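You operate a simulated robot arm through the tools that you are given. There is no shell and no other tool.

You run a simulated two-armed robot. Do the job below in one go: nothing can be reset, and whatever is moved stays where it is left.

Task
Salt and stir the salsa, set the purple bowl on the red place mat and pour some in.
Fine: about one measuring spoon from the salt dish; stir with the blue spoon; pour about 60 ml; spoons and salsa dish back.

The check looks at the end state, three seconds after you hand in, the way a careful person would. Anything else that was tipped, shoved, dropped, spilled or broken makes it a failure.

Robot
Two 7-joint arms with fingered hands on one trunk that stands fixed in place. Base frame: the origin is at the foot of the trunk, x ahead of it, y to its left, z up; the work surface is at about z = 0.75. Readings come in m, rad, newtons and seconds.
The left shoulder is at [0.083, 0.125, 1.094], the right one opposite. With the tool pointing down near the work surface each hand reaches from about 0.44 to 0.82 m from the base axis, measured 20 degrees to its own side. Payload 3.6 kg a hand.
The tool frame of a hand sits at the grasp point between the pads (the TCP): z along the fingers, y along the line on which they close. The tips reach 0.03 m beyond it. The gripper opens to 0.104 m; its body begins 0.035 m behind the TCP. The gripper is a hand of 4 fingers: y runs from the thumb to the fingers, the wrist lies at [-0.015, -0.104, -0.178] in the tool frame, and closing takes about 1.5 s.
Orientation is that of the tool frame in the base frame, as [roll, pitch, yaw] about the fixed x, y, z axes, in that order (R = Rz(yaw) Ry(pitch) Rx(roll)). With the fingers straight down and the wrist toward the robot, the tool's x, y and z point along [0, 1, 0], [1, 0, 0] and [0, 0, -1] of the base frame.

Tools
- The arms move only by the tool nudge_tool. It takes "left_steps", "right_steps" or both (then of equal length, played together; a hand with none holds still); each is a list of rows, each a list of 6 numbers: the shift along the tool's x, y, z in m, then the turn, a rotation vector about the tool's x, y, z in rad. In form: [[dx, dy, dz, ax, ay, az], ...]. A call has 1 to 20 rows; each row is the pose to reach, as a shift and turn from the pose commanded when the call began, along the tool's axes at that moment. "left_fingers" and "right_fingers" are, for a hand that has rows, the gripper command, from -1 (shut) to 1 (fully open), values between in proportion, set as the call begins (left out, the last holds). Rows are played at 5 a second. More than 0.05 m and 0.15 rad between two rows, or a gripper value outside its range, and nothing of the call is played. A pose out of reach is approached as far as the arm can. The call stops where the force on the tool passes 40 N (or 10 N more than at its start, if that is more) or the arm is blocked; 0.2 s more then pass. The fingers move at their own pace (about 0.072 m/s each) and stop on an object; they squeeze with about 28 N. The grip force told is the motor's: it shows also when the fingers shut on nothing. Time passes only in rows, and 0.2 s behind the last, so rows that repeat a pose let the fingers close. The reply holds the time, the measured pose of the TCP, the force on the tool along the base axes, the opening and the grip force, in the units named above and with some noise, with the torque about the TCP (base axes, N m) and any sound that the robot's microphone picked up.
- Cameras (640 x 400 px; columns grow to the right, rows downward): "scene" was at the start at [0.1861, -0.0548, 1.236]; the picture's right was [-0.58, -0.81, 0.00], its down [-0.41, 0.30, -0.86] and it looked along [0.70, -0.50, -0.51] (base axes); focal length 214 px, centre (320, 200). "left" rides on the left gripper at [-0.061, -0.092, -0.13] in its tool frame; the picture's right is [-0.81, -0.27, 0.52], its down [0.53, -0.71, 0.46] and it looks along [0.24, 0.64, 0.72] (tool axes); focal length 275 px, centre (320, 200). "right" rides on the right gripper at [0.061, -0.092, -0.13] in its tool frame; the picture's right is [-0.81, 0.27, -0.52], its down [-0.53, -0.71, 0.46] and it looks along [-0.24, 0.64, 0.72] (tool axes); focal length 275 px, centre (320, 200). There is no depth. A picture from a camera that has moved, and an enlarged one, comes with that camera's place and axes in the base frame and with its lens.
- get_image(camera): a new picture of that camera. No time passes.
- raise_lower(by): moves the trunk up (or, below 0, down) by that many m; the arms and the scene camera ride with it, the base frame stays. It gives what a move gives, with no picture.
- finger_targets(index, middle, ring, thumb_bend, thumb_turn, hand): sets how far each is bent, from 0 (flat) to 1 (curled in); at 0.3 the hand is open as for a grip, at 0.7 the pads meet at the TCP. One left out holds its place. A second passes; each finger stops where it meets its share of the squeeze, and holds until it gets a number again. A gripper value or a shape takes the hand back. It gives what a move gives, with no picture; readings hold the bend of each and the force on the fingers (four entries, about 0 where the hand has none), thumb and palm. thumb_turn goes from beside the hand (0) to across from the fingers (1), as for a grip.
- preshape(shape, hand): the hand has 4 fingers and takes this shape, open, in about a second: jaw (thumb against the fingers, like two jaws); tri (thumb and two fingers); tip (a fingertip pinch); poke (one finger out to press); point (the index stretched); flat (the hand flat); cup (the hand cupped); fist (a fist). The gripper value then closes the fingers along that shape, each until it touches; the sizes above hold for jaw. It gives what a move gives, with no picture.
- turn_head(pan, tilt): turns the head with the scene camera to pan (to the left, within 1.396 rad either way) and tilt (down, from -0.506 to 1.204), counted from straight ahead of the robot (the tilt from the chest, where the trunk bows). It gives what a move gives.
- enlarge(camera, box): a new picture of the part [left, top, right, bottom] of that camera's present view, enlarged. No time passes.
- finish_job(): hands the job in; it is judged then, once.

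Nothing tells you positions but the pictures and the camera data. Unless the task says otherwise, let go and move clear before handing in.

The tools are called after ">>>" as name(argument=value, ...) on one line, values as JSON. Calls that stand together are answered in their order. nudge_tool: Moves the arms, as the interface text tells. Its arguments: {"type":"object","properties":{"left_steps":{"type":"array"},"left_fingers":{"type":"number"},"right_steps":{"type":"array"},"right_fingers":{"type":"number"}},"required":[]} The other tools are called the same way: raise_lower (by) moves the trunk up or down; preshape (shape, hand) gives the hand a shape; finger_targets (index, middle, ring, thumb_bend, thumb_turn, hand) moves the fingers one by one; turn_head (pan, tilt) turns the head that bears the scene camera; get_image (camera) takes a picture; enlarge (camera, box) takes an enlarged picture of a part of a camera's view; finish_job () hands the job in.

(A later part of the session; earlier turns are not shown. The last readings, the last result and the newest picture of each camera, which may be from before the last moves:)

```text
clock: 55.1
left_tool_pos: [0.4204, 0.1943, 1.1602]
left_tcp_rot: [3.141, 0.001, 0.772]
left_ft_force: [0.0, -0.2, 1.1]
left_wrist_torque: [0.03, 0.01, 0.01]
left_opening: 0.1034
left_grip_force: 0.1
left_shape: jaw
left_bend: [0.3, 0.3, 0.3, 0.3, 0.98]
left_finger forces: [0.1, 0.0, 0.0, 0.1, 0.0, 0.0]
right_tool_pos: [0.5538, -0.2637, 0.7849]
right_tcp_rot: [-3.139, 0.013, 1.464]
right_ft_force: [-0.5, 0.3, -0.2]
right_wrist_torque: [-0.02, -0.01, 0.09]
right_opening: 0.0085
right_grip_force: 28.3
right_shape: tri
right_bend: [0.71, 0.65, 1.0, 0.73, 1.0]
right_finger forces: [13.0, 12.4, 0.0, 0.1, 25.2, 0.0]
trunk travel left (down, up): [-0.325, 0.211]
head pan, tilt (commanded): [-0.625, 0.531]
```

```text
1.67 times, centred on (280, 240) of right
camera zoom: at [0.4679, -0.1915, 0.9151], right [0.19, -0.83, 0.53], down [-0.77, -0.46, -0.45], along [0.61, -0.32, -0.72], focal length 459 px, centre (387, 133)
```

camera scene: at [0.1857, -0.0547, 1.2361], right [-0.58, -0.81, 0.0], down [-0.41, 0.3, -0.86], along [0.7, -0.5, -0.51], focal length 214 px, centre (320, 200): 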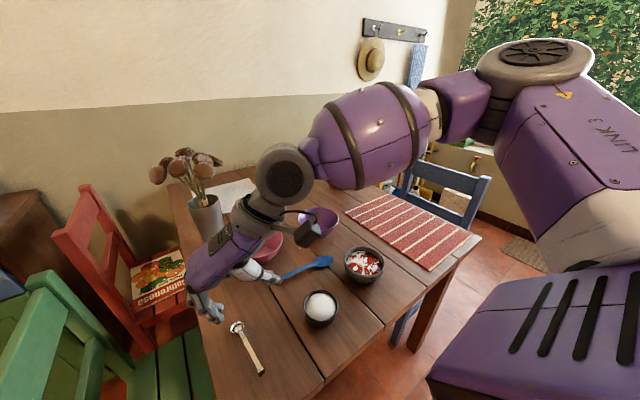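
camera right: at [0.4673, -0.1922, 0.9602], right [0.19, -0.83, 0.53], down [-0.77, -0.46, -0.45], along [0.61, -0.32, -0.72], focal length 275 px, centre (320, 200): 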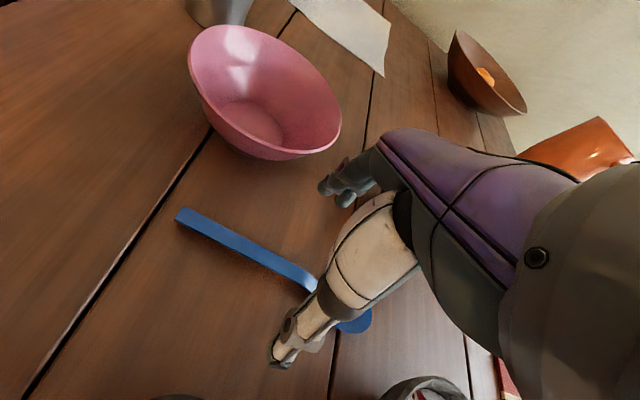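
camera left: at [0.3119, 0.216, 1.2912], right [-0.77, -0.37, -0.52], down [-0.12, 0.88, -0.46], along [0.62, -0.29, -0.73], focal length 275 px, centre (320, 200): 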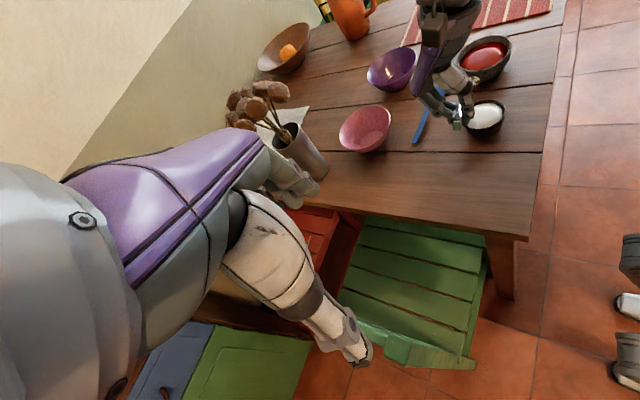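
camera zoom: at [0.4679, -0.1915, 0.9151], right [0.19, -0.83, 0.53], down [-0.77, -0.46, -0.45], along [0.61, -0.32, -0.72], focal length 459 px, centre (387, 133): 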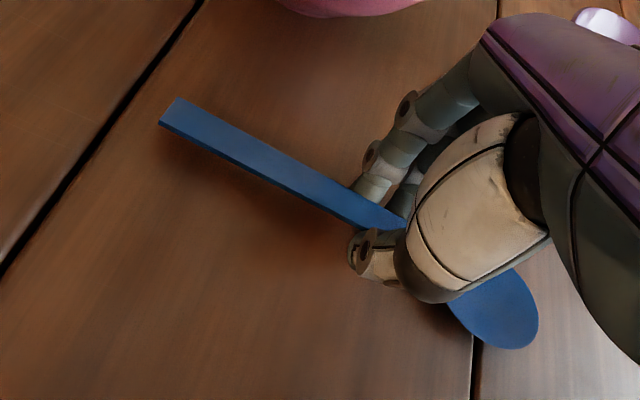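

The blue spoon is gripped squarely by its edges (opening 8.5 mm) with no roll. I'll lift it straight up 12 cm.

>>> nudge_tool(right_steps=[[0, 0, -0.015, 0, 0, 0], [0, 0, -0.035, 0, 0, 0], [0, 0, -0.06, 0, 0, 0], [0, 0, -0.09, 0, 0, 0], [0, 0, -0.12, 0, 0, 0], [0, 0, -0.12, 0, 0, 0]])

>>> enlarge(camera="left", box=[380, 40, 500, 130])

>>> enlarge(camera="scene", box=[240, 180, 380, 285])

```text
clock: 56.5
left_tool_pos: [0.4204, 0.1948, 1.1606]
left_tcp_rot: [-3.14, 0.002, 0.771]
left_ft_force: [0.3, 0.4, -0.4]
left_wrist_torque: [0.0, 0.03, 0.02]
left_opening: 0.1037
left_grip_force: 0.0
left_shape: jaw
left_bend: [0.3, 0.3, 0.3, 0.3, 0.98]
left_finger forces: [0.1, 0.0, 0.0, 0.0, 0.0, 0.0]
right_tool_pos: [0.5514, -0.2624, 0.9057]
right_tcp_rot: [-3.139, 0.011, 1.464]
right_ft_force: [0.3, 0.0, 0.3]
right_wrist_torque: [0.06, 0.04, 0.01]
right_opening: 0.0085
right_grip_force: 28.4
right_shape: tri
right_bend: [0.71, 0.65, 1.0, 0.73, 1.0]
right_finger forces: [12.9, 12.3, 0.0, 0.0, 25.3, 0.1]
trunk travel left (down, up): [-0.325, 0.211]
head pan, tilt (commanded): [-0.625, 0.531]
```

```text
4.44 times, centred on (440, 85) of left
camera zoom: at [0.3122, 0.2159, 1.2912], right [-0.77, -0.37, -0.52], down [-0.12, 0.88, -0.46], along [0.62, -0.29, -0.73], focal length 1224 px, centre (-213, 711)
```

zoom: 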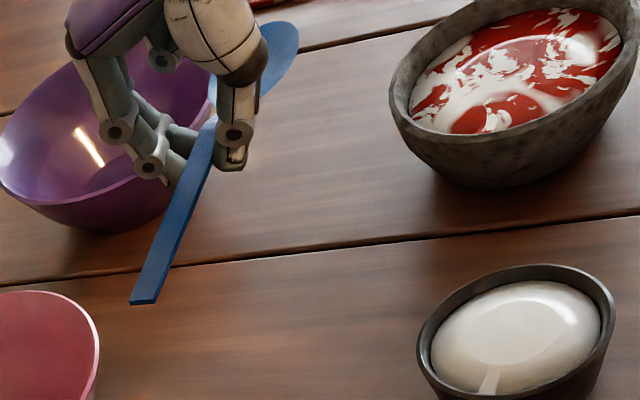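

```text
3.81 times, centred on (310, 232) of scene
camera zoom: at [0.1863, -0.0549, 1.236], right [-0.58, -0.81, 0.0], down [-0.41, 0.3, -0.86], along [0.7, -0.5, -0.51], focal length 817 px, centre (358, 76)
```

zoom: 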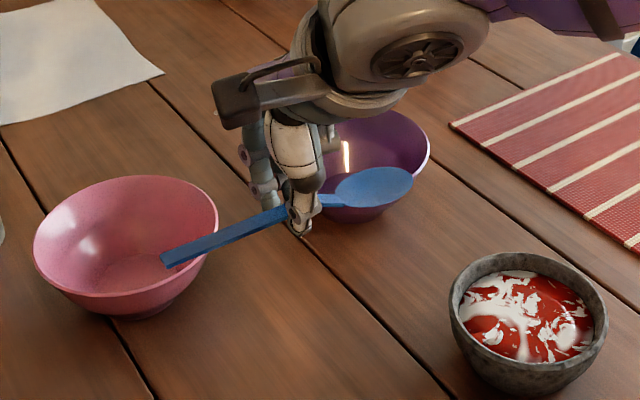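

The spoon hangs level in the grip. I'll carry it over the salsa dish, pitching it about 60° head-down on the way.

>>> nudge_tool(right_steps=[[-0.0121, -0.0084, -0.0108, 0.0112, 0.1044, 0], [-0.0242, -0.0168, -0.0216, 0.0224, 0.2088, 0], [-0.0364, -0.0252, -0.0324, 0.0336, 0.3132, 0], [-0.0485, -0.0336, -0.0432, 0.0448, 0.4176, 0], [-0.0606, -0.0421, -0.054, 0.056, 0.522, 0], [-0.0727, -0.0505, -0.054, 0.0671, 0.6264, 0], [-0.0848, -0.0589, -0.054, 0.0783, 0.7308, 0], [-0.097, -0.0673, -0.054, 0.0895, 0.8352, 0], [-0.1091, -0.0757, -0.054, 0.1007, 0.9396, 0], [-0.1212, -0.0841, -0.054, 0.1119, 1.044, 0], [-0.1212, -0.0841, -0.054, 0.1119, 1.044, 0]])

>>> enlarge(camera="left", box=[420, 0, 560, 105])

>>> enlarge(camera="scene", box=[280, 180, 420, 285])

```text
clock: 58.9
left_tool_pos: [0.4186, 0.1945, 1.16]
left_tcp_rot: [-3.141, 0.003, 0.773]
left_ft_force: [-0.2, 0.0, 0.0]
left_wrist_torque: [-0.03, 0.0, 0.01]
left_opening: 0.1039
left_grip_force: 0.0
left_shape: jaw
left_bend: [0.3, 0.3, 0.3, 0.3, 0.98]
left_finger forces: [0.1, 0.0, 0.0, 0.0, 0.1, 0.1]
right_tool_pos: [0.4566, -0.3734, 0.9589]
right_tcp_rot: [-2.958, -1.029, 1.36]
right_ft_force: [0.2, -0.8, 0.4]
right_wrist_torque: [-0.02, -0.01, 0.03]
right_opening: 0.0086
right_grip_force: 28.6
right_shape: tri
right_bend: [0.71, 0.65, 1.0, 0.73, 1.0]
right_finger forces: [12.7, 12.6, 0.0, 0.0, 25.4, 0.0]
trunk travel left (down, up): [-0.325, 0.211]
head pan, tilt (commanded): [-0.625, 0.531]
```

```text
3.81 times, centred on (490, 52) of left
camera zoom: at [0.312, 0.2161, 1.2912], right [-0.77, -0.37, -0.52], down [-0.12, 0.88, -0.46], along [0.62, -0.29, -0.73], focal length 1049 px, centre (-328, 762)
```

zoom: 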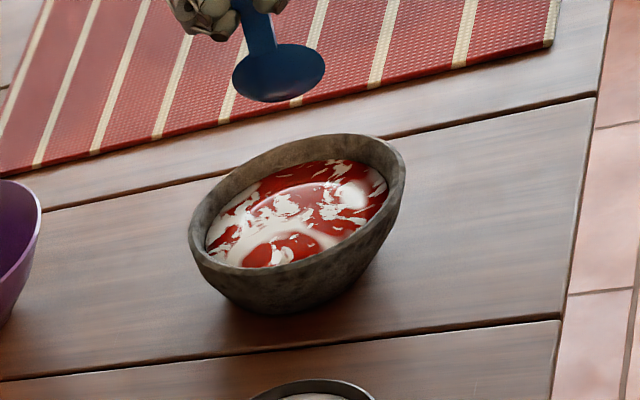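

```text
3.81 times, centred on (350, 232) of scene
camera zoom: at [0.1861, -0.0547, 1.236], right [-0.58, -0.81, 0.0], down [-0.41, 0.3, -0.86], along [0.7, -0.5, -0.51], focal length 817 px, centre (206, 76)
```

zoom: 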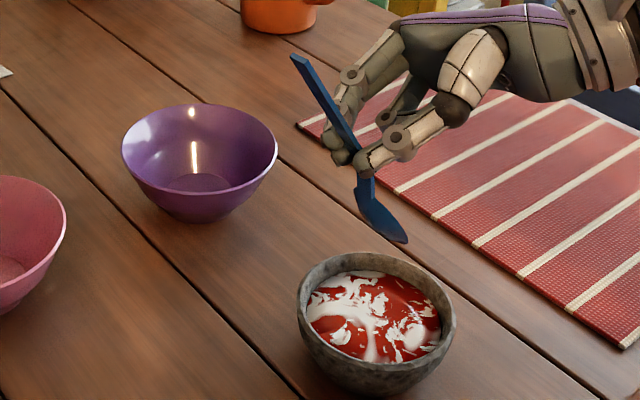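

The spoon hangs head-down over the dish. I'll lower it until the tip reaches the salsa and check that it clears the dish wall.

>>> nudge_tool(right_steps=[[-0.0166, 0.0006, 0.0089, 0, 0, 0], [-0.0332, 0.0012, 0.0177, 0, 0, 0], [-0.0497, 0.0017, 0.0266, 0, 0, 0], [-0.0663, 0.0023, 0.0354, 0, 0, 0], [-0.0663, 0.0023, 0.0354, 0, 0, 0]])

>>> enlarge(camera="left", box=[420, 0, 560, 105])

>>> enlarge(camera="scene", box=[300, 210, 420, 300])

```text
clock: 60.1
left_tool_pos: [0.4184, 0.1937, 1.1596]
left_tcp_rot: [3.14, 0.003, 0.772]
left_ft_force: [0.5, -0.5, -1.0]
left_wrist_torque: [0.0, -0.03, -0.01]
left_opening: 0.1036
left_grip_force: 0.0
left_shape: jaw
left_bend: [0.3, 0.3, 0.3, 0.3, 0.98]
left_finger forces: [0.0, 0.1, 0.1, 0.0, 0.1, 0.0]
right_tool_pos: [0.4511, -0.3772, 0.8855]
right_tcp_rot: [-2.956, -1.028, 1.357]
right_ft_force: [0.6, -0.1, -1.0]
right_wrist_torque: [-0.01, 0.0, 0.01]
right_opening: 0.0084
right_grip_force: 27.7
right_shape: tri
right_bend: [0.71, 0.65, 1.0, 0.73, 1.0]
right_finger forces: [12.8, 12.5, 0.0, 0.1, 25.3, 0.0]
trunk travel left (down, up): [-0.325, 0.211]
head pan, tilt (commanded): [-0.625, 0.531]
```

```text
3.81 times, centred on (490, 52) of left
camera zoom: at [0.312, 0.2161, 1.2912], right [-0.77, -0.37, -0.52], down [-0.12, 0.88, -0.46], along [0.62, -0.29, -0.73], focal length 1049 px, centre (-328, 762)
```

zoom: 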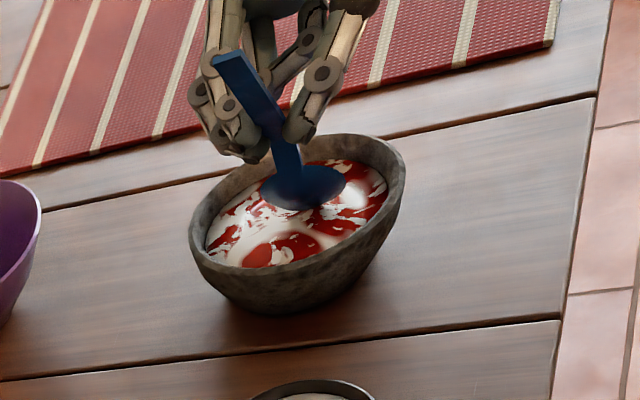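

```text
4.44 times, centred on (360, 255) of scene
camera zoom: at [0.1861, -0.0547, 1.236], right [-0.58, -0.81, 0.0], down [-0.41, 0.3, -0.86], along [0.7, -0.5, -0.51], focal length 953 px, centre (142, -44)
```

zoom: 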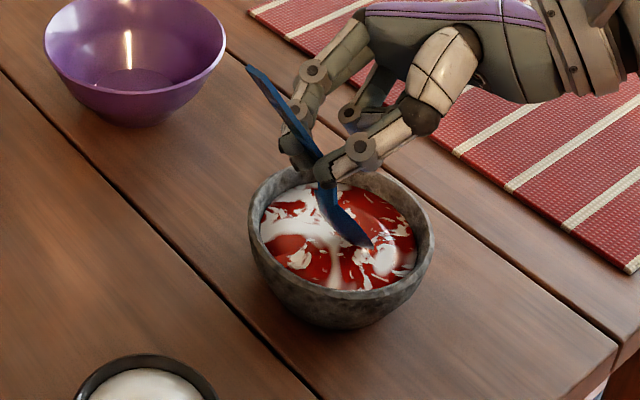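

The tip is right at the surface and the hand is well above the rim. I'll go 18 mm deeper, centred, and check that nothing touches before stirring.

>>> nudge_tool(right_steps=[[-0.0043, 0.0006, 0.0045, 0, 0, 0], [-0.0086, 0.0013, 0.0089, 0, 0, 0], [-0.0129, 0.0019, 0.0134, 0, 0, 0], [-0.0129, 0.0019, 0.0134, 0, 0, 0]])

>>> enlarge(camera="scene", box=[300, 210, 420, 300])

>>> enlarge(camera="left", box=[440, 10, 540, 85])

```text
clock: 61.1
left_tool_pos: [0.42, 0.1937, 1.1599]
left_tcp_rot: [3.142, 0.003, 0.772]
left_ft_force: [0.8, -0.4, -0.1]
left_wrist_torque: [-0.03, 0.0, -0.01]
left_opening: 0.1036
left_grip_force: 0.2
left_shape: jaw
left_bend: [0.3, 0.3, 0.3, 0.3, 0.98]
left_finger forces: [0.0, 0.0, 0.1, 0.0, 0.0, 0.0]
right_tool_pos: [0.4531, -0.3718, 0.8665]
right_tcp_rot: [-2.959, -1.028, 1.36]
right_ft_force: [0.3, -0.6, -1.4]
right_wrist_torque: [-0.01, 0.01, 0.0]
right_opening: 0.0085
right_grip_force: 28.1
right_shape: tri
right_bend: [0.71, 0.65, 1.0, 0.73, 1.0]
right_finger forces: [12.8, 12.6, 0.0, 0.1, 25.4, 0.1]
trunk travel left (down, up): [-0.325, 0.211]
head pan, tilt (commanded): [-0.625, 0.531]
```

```text
4.44 times, centred on (360, 255) of scene
camera zoom: at [0.1861, -0.0548, 1.236], right [-0.58, -0.81, 0.0], down [-0.41, 0.3, -0.86], along [0.7, -0.5, -0.51], focal length 953 px, centre (142, -44)
```

zoom: 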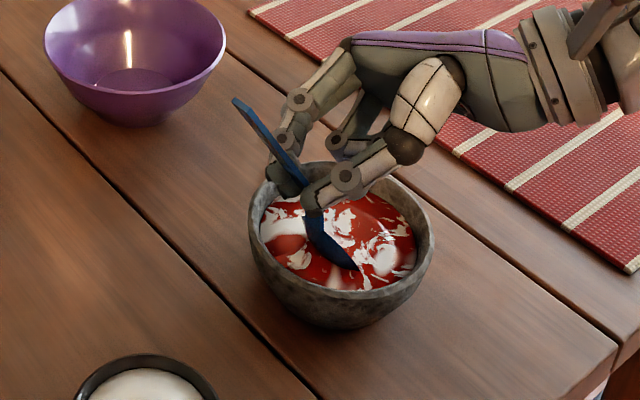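

```text
5.33 times, centred on (490, 48) of left
camera zoom: at [0.312, 0.216, 1.2912], right [-0.77, -0.37, -0.52], down [-0.12, 0.88, -0.46], along [0.62, -0.29, -0.73], focal length 1468 px, centre (-587, 1013)
```

zoom: 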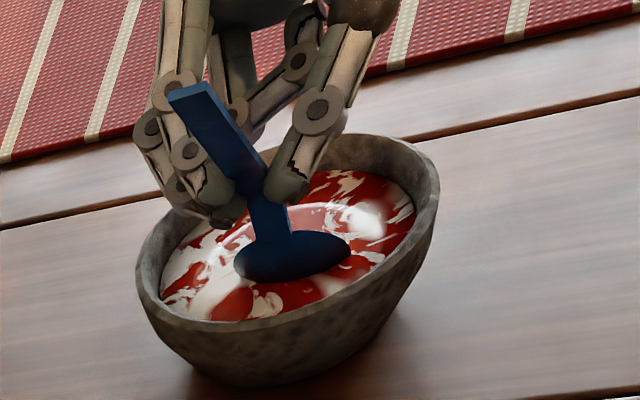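

The spoon tip seems only slightly under the surface. I'll go 10 mm deeper and compare.

>>> nudge_tool(right_steps=[[-0.0043, 0.0005, 0.0025, 0, 0, 0], [-0.0086, 0.0009, 0.0051, 0, 0, 0], [-0.0086, 0.0009, 0.0051, 0, 0, 0]])

>>> enlarge(camera="scene", box=[320, 230, 400, 290])

>>> enlarge(camera="left", box=[440, 10, 540, 85])

```text
clock: 61.9
left_tool_pos: [0.42, 0.1929, 1.1603]
left_tcp_rot: [-3.14, 0.002, 0.771]
left_ft_force: [-0.6, 0.5, -0.2]
left_wrist_torque: [-0.02, -0.01, -0.01]
left_opening: 0.1037
left_grip_force: 0.1
left_shape: jaw
left_bend: [0.3, 0.3, 0.3, 0.3, 0.98]
left_finger forces: [0.1, 0.0, 0.0, 0.0, 0.1, 0.0]
right_tool_pos: [0.4532, -0.3703, 0.8574]
right_tcp_rot: [-2.958, -1.029, 1.36]
right_ft_force: [-0.5, 0.3, -0.6]
right_wrist_torque: [-0.03, 0.0, 0.0]
right_opening: 0.0084
right_grip_force: 27.6
right_shape: tri
right_bend: [0.71, 0.65, 1.0, 0.73, 1.0]
right_finger forces: [12.8, 12.7, 0.0, 0.0, 25.4, 0.1]
trunk travel left (down, up): [-0.325, 0.211]
head pan, tilt (commanded): [-0.625, 0.531]
```

```text
6.67 times, centred on (360, 260) of scene
camera zoom: at [0.1861, -0.0548, 1.236], right [-0.58, -0.81, 0.0], down [-0.41, 0.3, -0.86], along [0.7, -0.5, -0.51], focal length 1430 px, centre (53, -200)
```

zoom: 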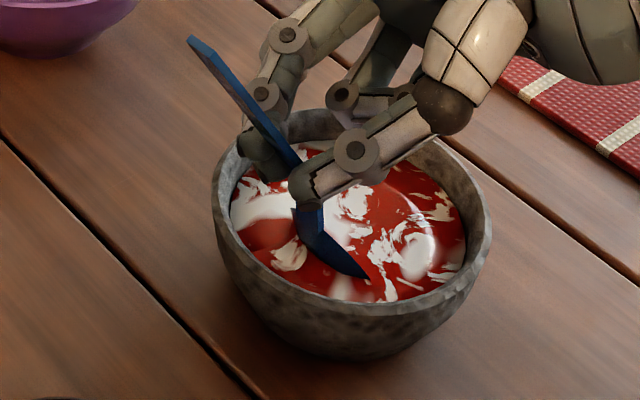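

```text
5.33 times, centred on (490, 48) of left
camera zoom: at [0.312, 0.216, 1.2912], right [-0.77, -0.37, -0.52], down [-0.12, 0.88, -0.46], along [0.62, -0.29, -0.73], focal length 1468 px, centre (-587, 1013)
```

zoom: 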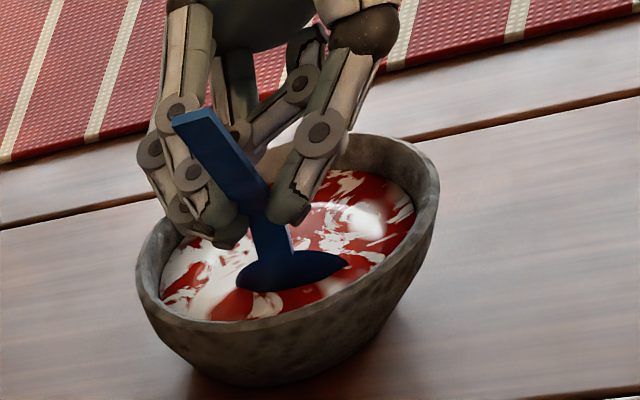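

The head is now about half submerged with no contact. I'll stir two circles of 16 mm radius and check.

>>> nudge_tool(right_steps=[[0.0017, 0.0159, 0, 0, 0, 0], [0.0061, 0.0124, 0.0081, 0, 0, 0], [0.0082, 0.0041, 0.0131, 0, 0, 0], [0.0072, -0.0057, 0.0131, 0, 0, 0], [0.0033, -0.0134, 0.0081, 0, 0, 0], [-0.0017, -0.0159, 0, 0, 0, 0], [-0.0061, -0.0124, -0.0081, 0, 0, 0], [-0.0082, -0.0041, -0.0131, 0, 0, 0], [-0.0072, 0.0057, -0.0131, 0, 0, 0], [-0.0033, 0.0134, -0.0081, 0, 0, 0], [0.0017, 0.0159, 0, 0, 0, 0], [0.0061, 0.0124, 0.0081, 0, 0, 0], [0.0082, 0.0041, 0.0131, 0, 0, 0], [0.0072, -0.0057, 0.0131, 0, 0, 0], [0.0033, -0.0134, 0.0081, 0, 0, 0], [-0.0017, -0.0159, 0, 0, 0, 0], [-0.0061, -0.0124, -0.0081, 0, 0, 0], [-0.0082, -0.0041, -0.0131, 0, 0, 0], [-0.0072, 0.0057, -0.0131, 0, 0, 0], [0, 0, 0, 0, 0, 0]])

>>> enlarge(camera="scene", box=[320, 230, 400, 290])

>>> enlarge(camera="left", box=[440, 10, 540, 85])

```text
clock: 66.1
left_tool_pos: [0.4201, 0.1938, 1.159]
left_tcp_rot: [3.14, 0.001, 0.772]
left_ft_force: [0.6, 0.3, 0.0]
left_wrist_torque: [-0.01, 0.0, 0.01]
left_opening: 0.104
left_grip_force: 0.0
left_shape: jaw
left_bend: [0.3, 0.3, 0.3, 0.3, 0.98]
left_finger forces: [0.1, 0.1, 0.1, 0.1, 0.0, 0.0]
right_tool_pos: [0.4521, -0.3717, 0.8582]
right_tcp_rot: [-2.957, -1.03, 1.358]
right_ft_force: [-0.1, -0.3, 0.2]
right_wrist_torque: [-0.01, 0.01, 0.01]
right_opening: 0.0084
right_grip_force: 27.9
right_shape: tri
right_bend: [0.71, 0.65, 1.0, 0.73, 1.0]
right_finger forces: [12.9, 13.7, 0.1, 0.0, 26.5, 0.0]
trunk travel left (down, up): [-0.325, 0.211]
head pan, tilt (commanded): [-0.625, 0.531]
```

```text
6.67 times, centred on (360, 260) of scene
camera zoom: at [0.186, -0.0547, 1.2361], right [-0.58, -0.81, 0.0], down [-0.41, 0.3, -0.86], along [0.7, -0.5, -0.51], focal length 1430 px, centre (53, -200)
```

zoom: 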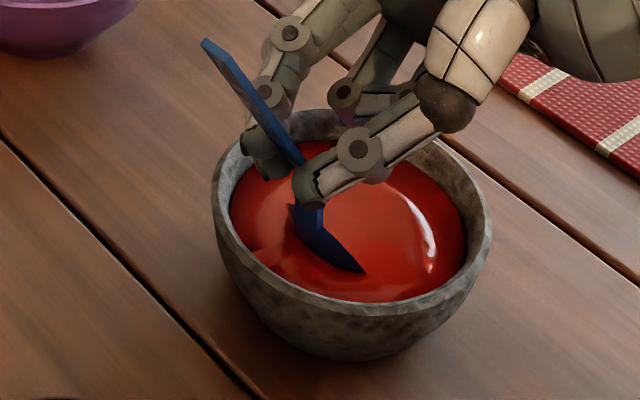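

```text
5.33 times, centred on (490, 48) of left
camera zoom: at [0.3118, 0.2162, 1.2912], right [-0.77, -0.37, -0.52], down [-0.12, 0.88, -0.46], along [0.62, -0.29, -0.73], focal length 1468 px, centre (-587, 1013)
```

zoom: 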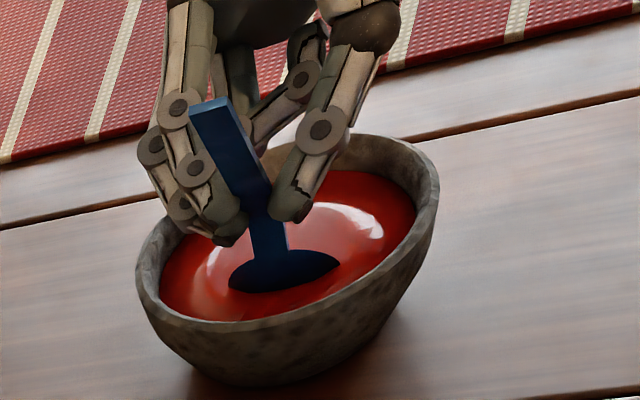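

The salsa is now evenly red, so the salt is mixed in. I'll lift the spoon straight up and hold it over the dish so it can drip off.

>>> nudge_tool(right_steps=[[0.0129, -0.0014, -0.0076, 0, 0, 0], [0.0257, -0.0028, -0.0152, 0, 0, 0], [0.0386, -0.0043, -0.0228, 0, 0, 0], [0.0514, -0.0057, -0.0304, 0, 0, 0], [0.0514, -0.0057, -0.0304, 0, 0, 0], [0.0514, -0.0057, -0.0304, 0, 0, 0], [0.0514, -0.0057, -0.0304, 0, 0, 0], [0.0514, -0.0057, -0.0304, 0, 0, 0], [0.0514, -0.0057, -0.0304, 0, 0, 0], [0.0514, -0.0057, -0.0304, 0, 0, 0], [0.0514, -0.0057, -0.0304, 0, 0, 0], [0.0514, -0.0057, -0.0304, 0, 0, 0], [0.0514, -0.0057, -0.0304, 0, 0, 0], [0.0514, -0.0057, -0.0304, 0, 0, 0]])

>>> enlarge(camera="scene", box=[310, 200, 410, 275])

>>> enlarge(camera="left", box=[440, 0, 540, 75])

```text
clock: 69.1
left_tool_pos: [0.419, 0.1948, 1.1604]
left_tcp_rot: [-3.141, 0.002, 0.772]
left_ft_force: [0.8, -0.3, -0.1]
left_wrist_torque: [-0.01, -0.01, -0.01]
left_opening: 0.1036
left_grip_force: 0.0
left_shape: jaw
left_bend: [0.3, 0.3, 0.3, 0.3, 0.98]
left_finger forces: [0.0, 0.0, 0.0, 0.0, 0.0, 0.0]
right_tool_pos: [0.4526, -0.3708, 0.9176]
right_tcp_rot: [-2.96, -1.029, 1.362]
right_ft_force: [0.1, 0.2, -0.4]
right_wrist_torque: [-0.01, -0.02, 0.04]
right_opening: 0.0082
right_grip_force: 27.2
right_shape: tri
right_bend: [0.71, 0.65, 1.0, 0.73, 1.0]
right_finger forces: [12.8, 13.8, 0.0, 0.0, 26.5, 0.0]
trunk travel left (down, up): [-0.325, 0.211]
head pan, tilt (commanded): [-0.625, 0.531]
```

```text
5.33 times, centred on (360, 238) of scene
camera zoom: at [0.1861, -0.0548, 1.236], right [-0.58, -0.81, 0.0], down [-0.41, 0.3, -0.86], along [0.7, -0.5, -0.51], focal length 1144 px, centre (107, 0)
```

zoom: 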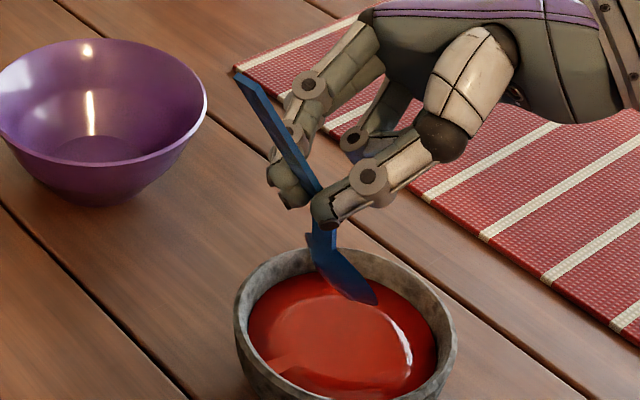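

```text
5.33 times, centred on (490, 38) of left
camera zoom: at [0.312, 0.216, 1.2912], right [-0.77, -0.37, -0.52], down [-0.12, 0.88, -0.46], along [0.62, -0.29, -0.73], focal length 1468 px, centre (-587, 1067)
```

zoom: 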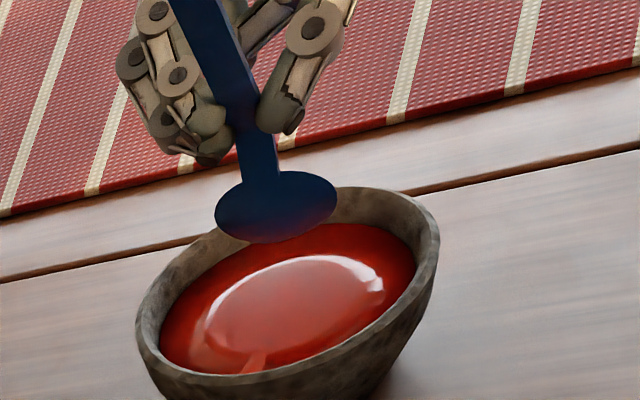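

There are no drips and the spoon hangs cleanly. I'll carry it back above its original spot, levelling it on the way.

>>> nudge_tool(right_steps=[[0.0171, -0.0019, -0.0101, 0, 0, 0], [0.0343, -0.0038, -0.0203, 0, 0, 0], [0.0408, 0.0056, -0.0111, -0.0113, -0.1044, 0.0002], [0.0473, 0.0149, -0.0018, -0.0226, -0.2088, 0.0005], [0.0538, 0.0243, 0.0074, -0.034, -0.3132, 0.0007], [0.0603, 0.0336, 0.0166, -0.0453, -0.4176, 0.001], [0.0668, 0.043, 0.0259, -0.0566, -0.522, 0.0012], [0.0732, 0.0524, 0.0351, -0.0679, -0.6263, 0.0014], [0.0711, 0.0627, 0.0494, -0.0792, -0.7307, 0.0017], [0.069, 0.073, 0.0637, -0.0906, -0.8351, 0.0019], [0.0627, 0.0837, 0.0806, -0.1019, -0.9395, 0.0022], [0.055, 0.0947, 0.0982, -0.1132, -1.0439, 0.0024], [0.055, 0.0947, 0.0982, -0.1132, -1.0439, 0.0024]])

>>> enlarge(camera="scene", box=[240, 180, 380, 285])

>>> enlarge(camera="left", box=[380, 20, 520, 125])

>>> get_image(camera="right")

```text
clock: 71.9
left_tool_pos: [0.4192, 0.1942, 1.1601]
left_tcp_rot: [-3.14, 0.002, 0.772]
left_ft_force: [0.0, -0.3, 0.5]
left_wrist_torque: [0.01, 0.0, 0.0]
left_opening: 0.1038
left_grip_force: 0.1
left_shape: jaw
left_bend: [0.3, 0.3, 0.3, 0.3, 0.98]
left_finger forces: [0.0, 0.0, 0.0, 0.0, 0.1, 0.0]
right_tool_pos: [0.5524, -0.2628, 0.9048]
right_tcp_rot: [-3.141, 0.012, 1.462]
right_ft_force: [0.0, 0.4, -0.1]
right_wrist_torque: [0.01, -0.01, -0.05]
right_opening: 0.0081
right_grip_force: 28.2
right_shape: tri
right_bend: [0.71, 0.65, 1.0, 0.73, 1.0]
right_finger forces: [12.7, 13.5, 0.1, 0.1, 26.4, 0.1]
trunk travel left (down, up): [-0.325, 0.211]
head pan, tilt (commanded): [-0.625, 0.531]
```

```text
3.81 times, centred on (310, 232) of scene
camera zoom: at [0.186, -0.0549, 1.236], right [-0.58, -0.81, 0.0], down [-0.41, 0.3, -0.86], along [0.7, -0.5, -0.51], focal length 817 px, centre (358, 76)
```

zoom: 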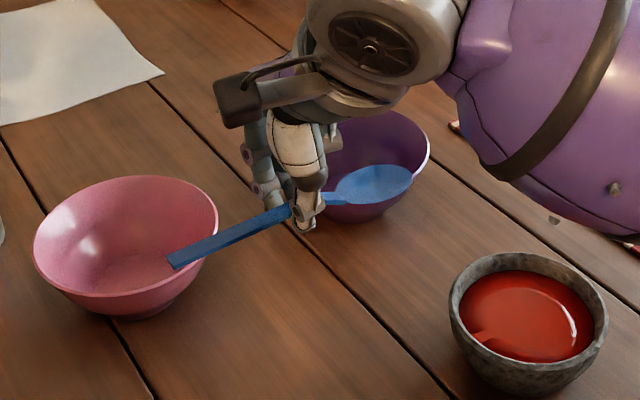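

```text
3.81 times, centred on (450, 72) of left
camera zoom: at [0.3119, 0.2159, 1.2913], right [-0.77, -0.37, -0.52], down [-0.12, 0.88, -0.46], along [0.62, -0.29, -0.73], focal length 1049 px, centre (-175, 686)
```

zoom: 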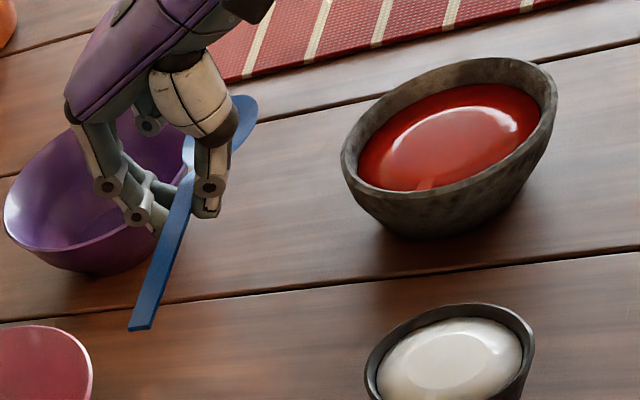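

```text
taken
camera right: at [0.4675, -0.1912, 1.0355], right [0.19, -0.83, 0.53], down [-0.77, -0.46, -0.45], along [0.61, -0.32, -0.72], focal length 275 px, centre (320, 200)
```

right: 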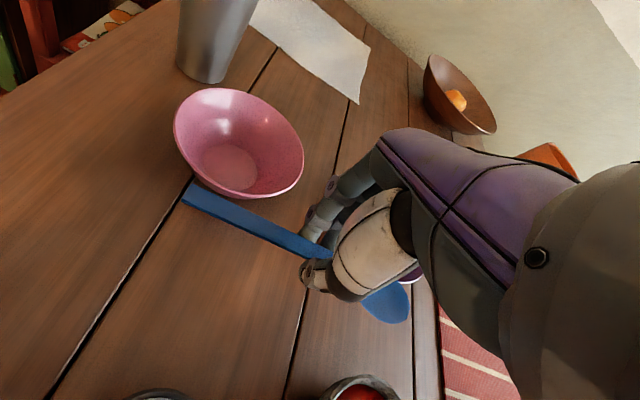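

The spoon is level above its place with only a slight shift in the grip. I'll lower it to just above the table.

>>> nudge_tool(right_steps=[[0, 0, 0.03, 0, 0, 0], [0, 0, 0.06, 0, 0, 0], [0, 0, 0.085, 0, 0, 0], [0, 0, 0.1, 0, 0, 0], [0, 0, 0.11, 0, 0, 0], [0, 0, 0.115, 0, 0, 0], [0, 0, 0.115, 0, 0, 0]])

>>> nudge_tool(right_steps=[[0, 0, 0.002, 0, 0, 0], [0, 0, 0.002, 0, 0, 0]])

>>> enlarge(camera="scene", box=[250, 210, 370, 300])

>>> enlarge(camera="right", box=[120, 120, 440, 360])

```text
clock: 73.5
left_tool_pos: [0.419, 0.1943, 1.1601]
left_tcp_rot: [3.14, 0.002, 0.77]
left_ft_force: [0.2, 0.4, 0.2]
left_wrist_torque: [0.03, 0.05, 0.02]
left_opening: 0.1037
left_grip_force: 0.1
left_shape: jaw
left_bend: [0.3, 0.3, 0.3, 0.3, 0.98]
left_finger forces: [0.0, 0.0, 0.0, 0.0, 0.0, 0.0]
right_tool_pos: [0.5512, -0.2656, 0.7903]
right_tcp_rot: [-3.142, 0.012, 1.464]
right_ft_force: [0.0, -0.4, 0.5]
right_wrist_torque: [0.01, 0.0, 0.0]
right_opening: 0.0082
right_grip_force: 28.2
right_shape: tri
right_bend: [0.71, 0.65, 1.0, 0.73, 1.0]
right_finger forces: [12.7, 13.5, 0.1, 0.0, 26.2, 0.0]
trunk travel left (down, up): [-0.325, 0.211]
head pan, tilt (commanded): [-0.625, 0.531]
```

```text
clock: 74.1
left_tool_pos: [0.4195, 0.1941, 1.16]
left_tcp_rot: [3.141, 0.001, 0.769]
left_ft_force: [0.9, 0.6, 0.2]
left_wrist_torque: [0.01, 0.01, -0.01]
left_opening: 0.1037
left_grip_force: 0.0
left_shape: jaw
left_bend: [0.3, 0.3, 0.3, 0.3, 0.98]
left_finger forces: [0.0, 0.1, 0.0, 0.0, 0.0, 0.0]
right_tool_pos: [0.553, -0.2667, 0.7887]
right_tcp_rot: [-3.139, 0.013, 1.462]
right_ft_force: [0.3, -0.3, -0.1]
right_wrist_torque: [0.0, 0.02, 0.0]
right_opening: 0.0082
right_grip_force: 27.6
right_shape: tri
right_bend: [0.71, 0.65, 1.0, 0.73, 1.0]
right_finger forces: [12.7, 13.5, 0.0, 0.1, 26.1, 0.0]
trunk travel left (down, up): [-0.325, 0.211]
head pan, tilt (commanded): [-0.625, 0.531]
```

```text
4.44 times, centred on (310, 255) of scene
camera zoom: at [0.1861, -0.0548, 1.236], right [-0.58, -0.81, 0.0], down [-0.41, 0.3, -0.86], along [0.7, -0.5, -0.51], focal length 953 px, centre (364, -44)
```

zoom: 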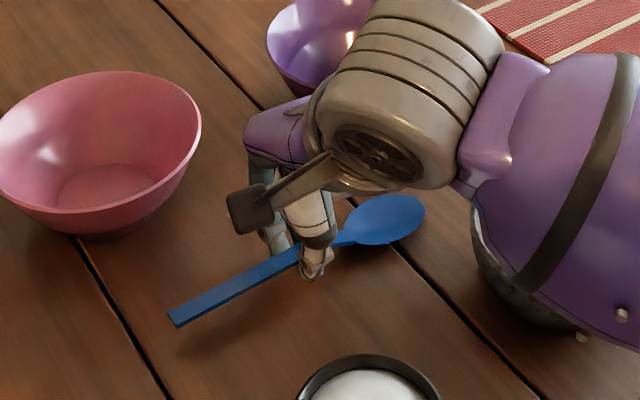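

```text
1.67 times, centred on (280, 240) of right
camera zoom: at [0.4676, -0.1941, 0.9188], right [0.19, -0.83, 0.53], down [-0.77, -0.46, -0.45], along [0.61, -0.32, -0.72], focal length 459 px, centre (387, 133)
```

zoom: 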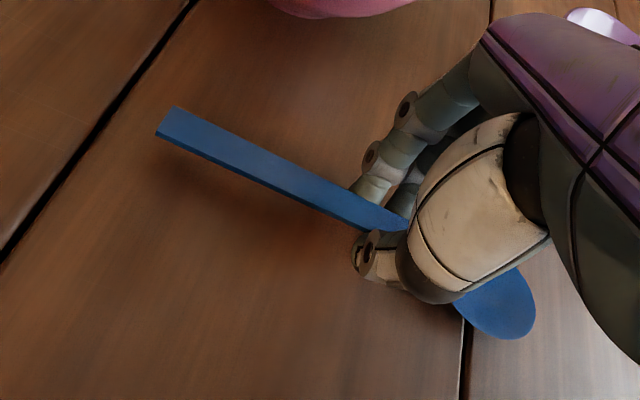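

Still no contact, but the forearm now covers the salsa dish in the head view. I'll check the arm's clearance before going on.

>>> get_image(camera="scene")

>>> get_image(camera="left")

```text
taken
camera scene: at [0.1861, -0.0548, 1.236], right [-0.58, -0.81, 0.0], down [-0.41, 0.3, -0.86], along [0.7, -0.5, -0.51], focal length 214 px, centre (320, 200)
```

scene: 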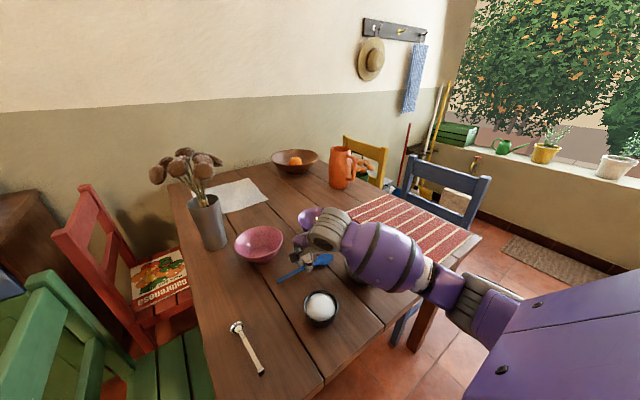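

```text
taken
camera left: at [0.312, 0.216, 1.2912], right [-0.77, -0.37, -0.52], down [-0.12, 0.88, -0.46], along [0.62, -0.29, -0.73], focal length 275 px, centre (320, 200)
```

left: 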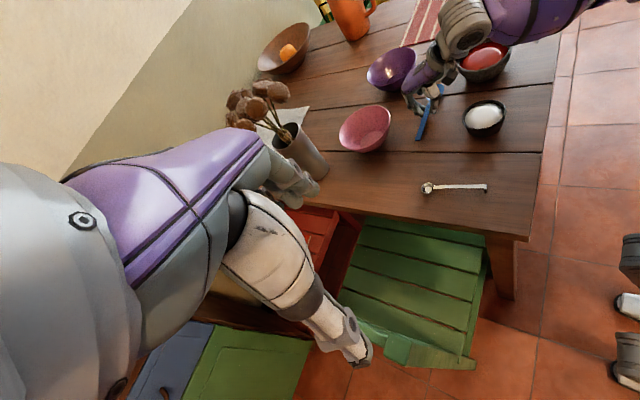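

The elbow has swung low, but the forearm still passes several centimetres above the salsa dish and touches nothing. I'll lower the last 3 mm and then release.

>>> nudge_tool(right_steps=[[0, 0, 0.0015, 0, 0, 0], [0, 0, 0.003, 0, 0, 0], [0, 0, 0.003, 0, 0, 0]])

>>> enlarge(camera="scene", box=[250, 210, 370, 300])

```text
clock: 74.9
left_tool_pos: [0.4194, 0.194, 1.1599]
left_tcp_rot: [-3.141, 0.001, 0.771]
left_ft_force: [-1.0, -0.3, -0.6]
left_wrist_torque: [0.0, 0.01, -0.01]
left_opening: 0.1037
left_grip_force: 0.0
left_shape: jaw
left_bend: [0.3, 0.3, 0.3, 0.3, 0.98]
left_finger forces: [0.0, 0.0, 0.0, 0.1, 0.0, 0.0]
right_tool_pos: [0.5525, -0.2647, 0.7859]
right_tcp_rot: [-3.14, 0.014, 1.464]
right_ft_force: [-0.3, 0.0, -0.7]
right_wrist_torque: [0.03, -0.01, 0.03]
right_opening: 0.0082
right_grip_force: 27.9
right_shape: tri
right_bend: [0.71, 0.65, 1.0, 0.73, 1.0]
right_finger forces: [12.6, 13.6, 0.1, 0.0, 26.3, 0.0]
trunk travel left (down, up): [-0.325, 0.211]
head pan, tilt (commanded): [-0.625, 0.531]
```

```text
4.44 times, centred on (310, 255) of scene
camera zoom: at [0.1861, -0.0548, 1.236], right [-0.58, -0.81, 0.0], down [-0.41, 0.3, -0.86], along [0.7, -0.5, -0.51], focal length 953 px, centre (364, -44)
```

zoom: 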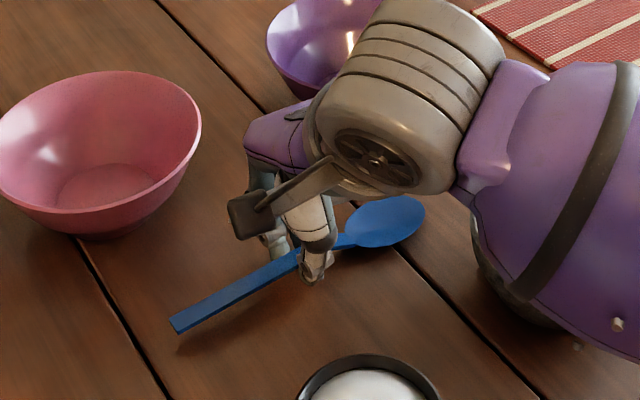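

Now at the original grasp height. I'll open the hand to release the spoon.

>>> nudge_tool(right_steps=[[0, 0, 0.001, 0, 0, 0], [0, 0, 0.001, 0, 0, 0], [0, 0, 0.001, 0, 0, 0], [0, 0, 0.001, 0, 0, 0], [0, 0, 0.001, 0, 0, 0], [0, 0, 0.001, 0, 0, 0]], right_fingers=1)

>>> enlarge(camera="scene", box=[250, 210, 370, 300])

>>> enlarge(camera="right", box=[120, 120, 440, 360])

```text
clock: 76.3
left_tool_pos: [0.4195, 0.1941, 1.1612]
left_tcp_rot: [3.142, 0.001, 0.771]
left_ft_force: [-0.3, -0.3, -0.4]
left_wrist_torque: [0.0, -0.02, -0.02]
left_opening: 0.1038
left_grip_force: 0.2
left_shape: jaw
left_bend: [0.3, 0.3, 0.3, 0.3, 0.98]
left_finger forces: [0.1, 0.1, 0.0, 0.1, 0.0, 0.0]
right_tool_pos: [0.5512, -0.2655, 0.7842]
right_tcp_rot: [-3.14, 0.01, 1.461]
right_ft_force: [0.1, -0.3, 0.2]
right_wrist_torque: [0.0, 0.0, 0.01]
right_opening: 0.1036
right_grip_force: 0.0
right_shape: tri
right_bend: [0.3, 0.3, 0.99, 0.3, 0.98]
right_finger forces: [0.0, 0.1, 0.1, 0.1, 0.0, 0.1]
trunk travel left (down, up): [-0.325, 0.211]
head pan, tilt (commanded): [-0.625, 0.531]
```

```text
4.44 times, centred on (310, 255) of scene
camera zoom: at [0.1861, -0.0548, 1.236], right [-0.58, -0.81, 0.0], down [-0.41, 0.3, -0.86], along [0.7, -0.5, -0.51], focal length 953 px, centre (364, -44)
```

zoom: 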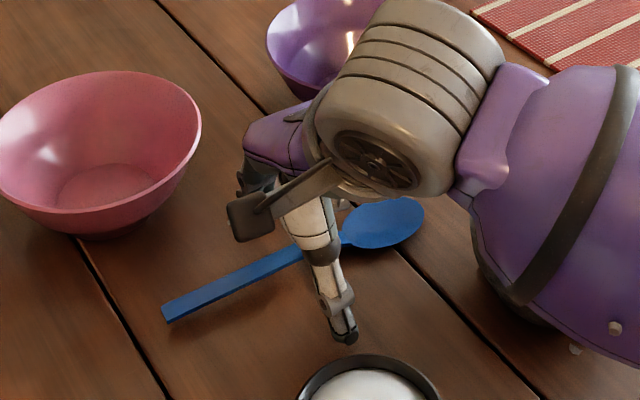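

```text
1.67 times, centred on (280, 240) of right
camera zoom: at [0.467, -0.1936, 0.915], right [0.19, -0.83, 0.53], down [-0.77, -0.46, -0.45], along [0.61, -0.32, -0.72], focal length 459 px, centre (387, 133)
```

zoom: 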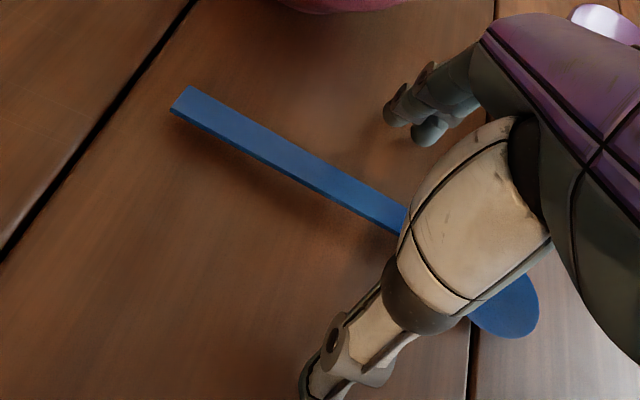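

The spoon lies in its place. I'll raise the hand straight up.

>>> nudge_tool(right_steps=[[0, 0, -0.02, 0, 0, 0], [0, 0, -0.05, 0, 0, 0], [0, 0, -0.09, 0, 0, 0], [0, 0, -0.13, 0, 0, 0], [0, 0, -0.17, 0, 0, 0], [0, 0, -0.17, 0, 0, 0]])

>>> get_image(camera="scene")

>>> enlarge(camera="left", box=[340, 0, 560, 165])

```text
clock: 77.7
left_tool_pos: [0.4199, 0.1934, 1.16]
left_tcp_rot: [-3.14, 0.003, 0.771]
left_ft_force: [0.3, -0.3, -0.6]
left_wrist_torque: [0.03, -0.02, -0.04]
left_opening: 0.1036
left_grip_force: 0.0
left_shape: jaw
left_bend: [0.3, 0.3, 0.3, 0.3, 0.98]
left_finger forces: [0.0, 0.0, 0.0, 0.0, 0.0, 0.0]
right_tool_pos: [0.5518, -0.2624, 0.9555]
right_tcp_rot: [-3.139, 0.009, 1.461]
right_ft_force: [-0.5, -0.5, 0.0]
right_wrist_torque: [0.0, -0.01, 0.01]
right_opening: 0.1036
right_grip_force: 0.1
right_shape: tri
right_bend: [0.3, 0.3, 0.99, 0.3, 0.98]
right_finger forces: [0.0, 0.0, 0.0, 0.0, 0.0, 0.1]
trunk travel left (down, up): [-0.325, 0.211]
head pan, tilt (commanded): [-0.625, 0.531]
```

```text
taken
camera scene: at [0.1862, -0.0549, 1.236], right [-0.58, -0.81, 0.0], down [-0.41, 0.3, -0.86], along [0.7, -0.5, -0.51], focal length 214 px, centre (320, 200)
```

scene: 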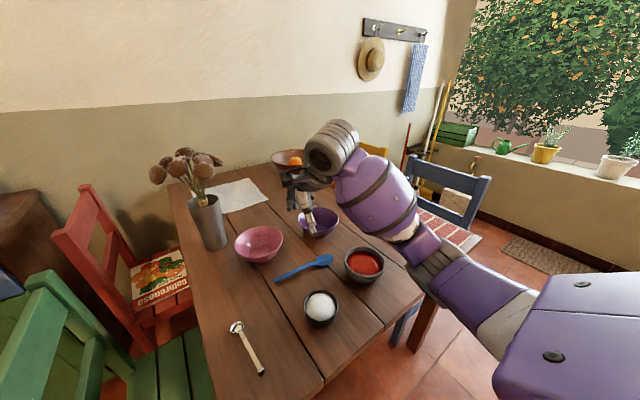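

```text
2.42 times, centred on (450, 82) of left
camera zoom: at [0.3121, 0.2159, 1.2912], right [-0.77, -0.37, -0.52], down [-0.12, 0.88, -0.46], along [0.62, -0.29, -0.73], focal length 667 px, centre (5, 485)
```

zoom: 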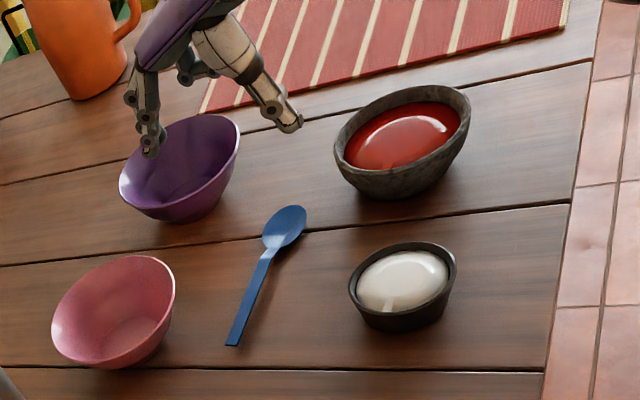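

The blue spoon is clean and back in place. Next comes the purple bowl, centre about (0.665, -0.394) and rim at z 0.818. I'll pinch its near rim with the hand tilted 20° to match the wall, so I'm setting jaw shape, half open, and moving to the pre-grasp.

>>> preshape(hand="right", shape="jaw")

>>> nudge_tool(right_steps=[[-0.0201, 0.0054, 0.005, -0.0583, 0.0032, -0.0183], [-0.0403, 0.0108, 0.01, -0.1167, 0.0064, -0.0367], [-0.0604, 0.0162, 0.02, -0.175, 0.0097, -0.055], [-0.0805, 0.0216, 0.035, -0.2333, 0.0129, -0.0733], [-0.1007, 0.027, 0.05, -0.2917, 0.0161, -0.0917], [-0.1208, 0.0324, 0.0645, -0.35, 0.0193, -0.11], [-0.1208, 0.0324, 0.0645, -0.35, 0.0193, -0.11]], right_fingers=0.2)

>>> enlarge(camera="left", box=[340, 0, 500, 120])

>>> enlarge(camera="scene", box=[260, 160, 400, 265])

>>> get_image(camera="right")

```text
clock: 78.6
left_tool_pos: [0.4194, 0.1934, 1.161]
left_tcp_rot: [3.141, 0.001, 0.771]
left_ft_force: [-0.4, 0.9, -0.3]
left_wrist_torque: [0.0, 0.02, 0.04]
left_opening: 0.1036
left_grip_force: 0.0
left_shape: jaw
left_bend: [0.3, 0.3, 0.3, 0.3, 0.98]
left_finger forces: [0.0, 0.0, 0.1, 0.1, 0.1, 0.1]
right_tool_pos: [0.5532, -0.2629, 0.9538]
right_tcp_rot: [-3.139, 0.012, 1.461]
right_ft_force: [-0.1, 0.0, 0.4]
right_wrist_torque: [0.0, 0.01, -0.01]
right_opening: 0.1038
right_grip_force: 0.1
right_shape: jaw
right_bend: [0.3, 0.3, 0.3, 0.3, 0.98]
right_finger forces: [0.1, 0.1, 0.0, 0.0, 0.0, 0.1]
trunk travel left (down, up): [-0.325, 0.211]
head pan, tilt (commanded): [-0.625, 0.531]
```

```text
clock: 80.2
left_tool_pos: [0.4202, 0.195, 1.161]
left_tcp_rot: [-3.141, 0.002, 0.771]
left_ft_force: [-0.9, -0.6, 0.4]
left_wrist_torque: [0.02, -0.02, -0.03]
left_opening: 0.1036
left_grip_force: 0.0
left_shape: jaw
left_bend: [0.3, 0.3, 0.3, 0.3, 0.98]
left_finger forces: [0.0, 0.1, 0.0, 0.1, 0.0, 0.0]
right_tool_pos: [0.5701, -0.3872, 0.8906]
right_tcp_rot: [2.793, 0.012, 1.573]
right_ft_force: [-0.2, -0.2, -0.2]
right_wrist_torque: [0.0, -0.03, -0.02]
right_opening: 0.0628
right_grip_force: 0.1
right_shape: jaw
right_bend: [0.29, 0.41, 0.37, 0.64, 1.0]
right_finger forces: [0.0, 0.0, 0.1, 0.1, 0.0, 0.0]
trunk travel left (down, up): [-0.325, 0.211]
head pan, tilt (commanded): [-0.625, 0.531]
```

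```text
3.33 times, centred on (420, 60) of left
camera zoom: at [0.312, 0.2161, 1.2912], right [-0.77, -0.37, -0.52], down [-0.12, 0.88, -0.46], along [0.62, -0.29, -0.73], focal length 918 px, centre (-13, 667)
```

zoom: 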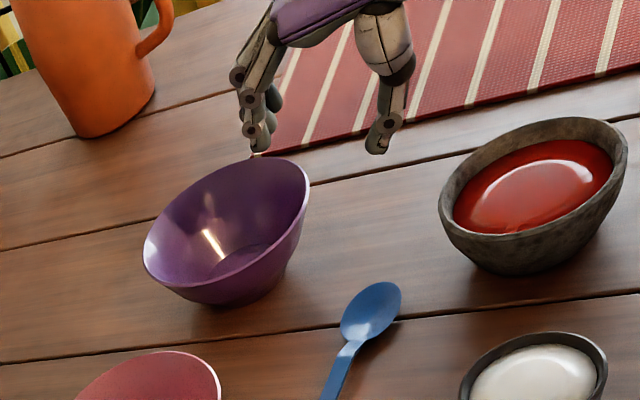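

```text
3.81 times, centred on (330, 212) of scene
camera zoom: at [0.1861, -0.0547, 1.236], right [-0.58, -0.81, 0.0], down [-0.41, 0.3, -0.86], along [0.7, -0.5, -0.51], focal length 817 px, centre (282, 152)
```

zoom: 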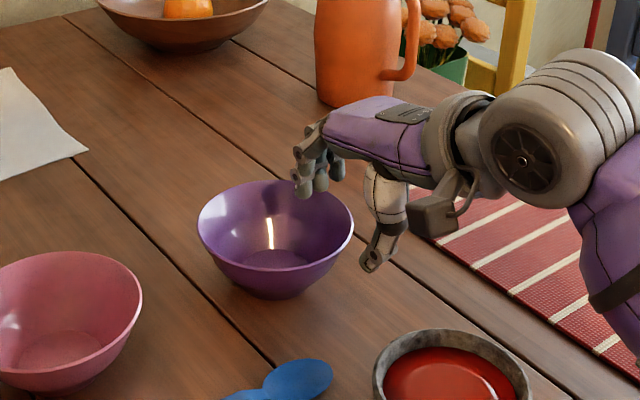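

```text
taken
camera right: at [0.4384, -0.3264, 0.9814], right [0.08, -0.8, 0.59], down [-0.51, -0.54, -0.67], along [0.85, -0.25, -0.46], focal length 275 px, centre (320, 200)
```

right: 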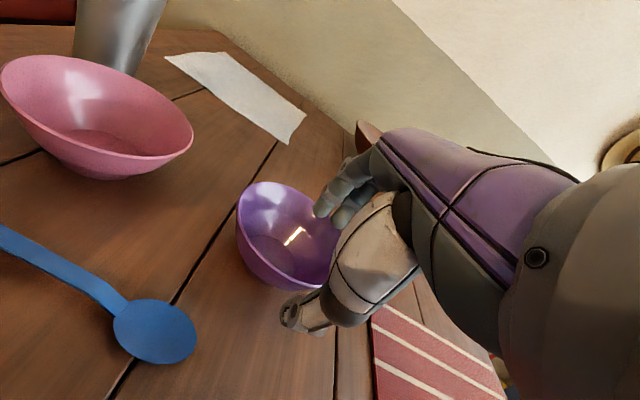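

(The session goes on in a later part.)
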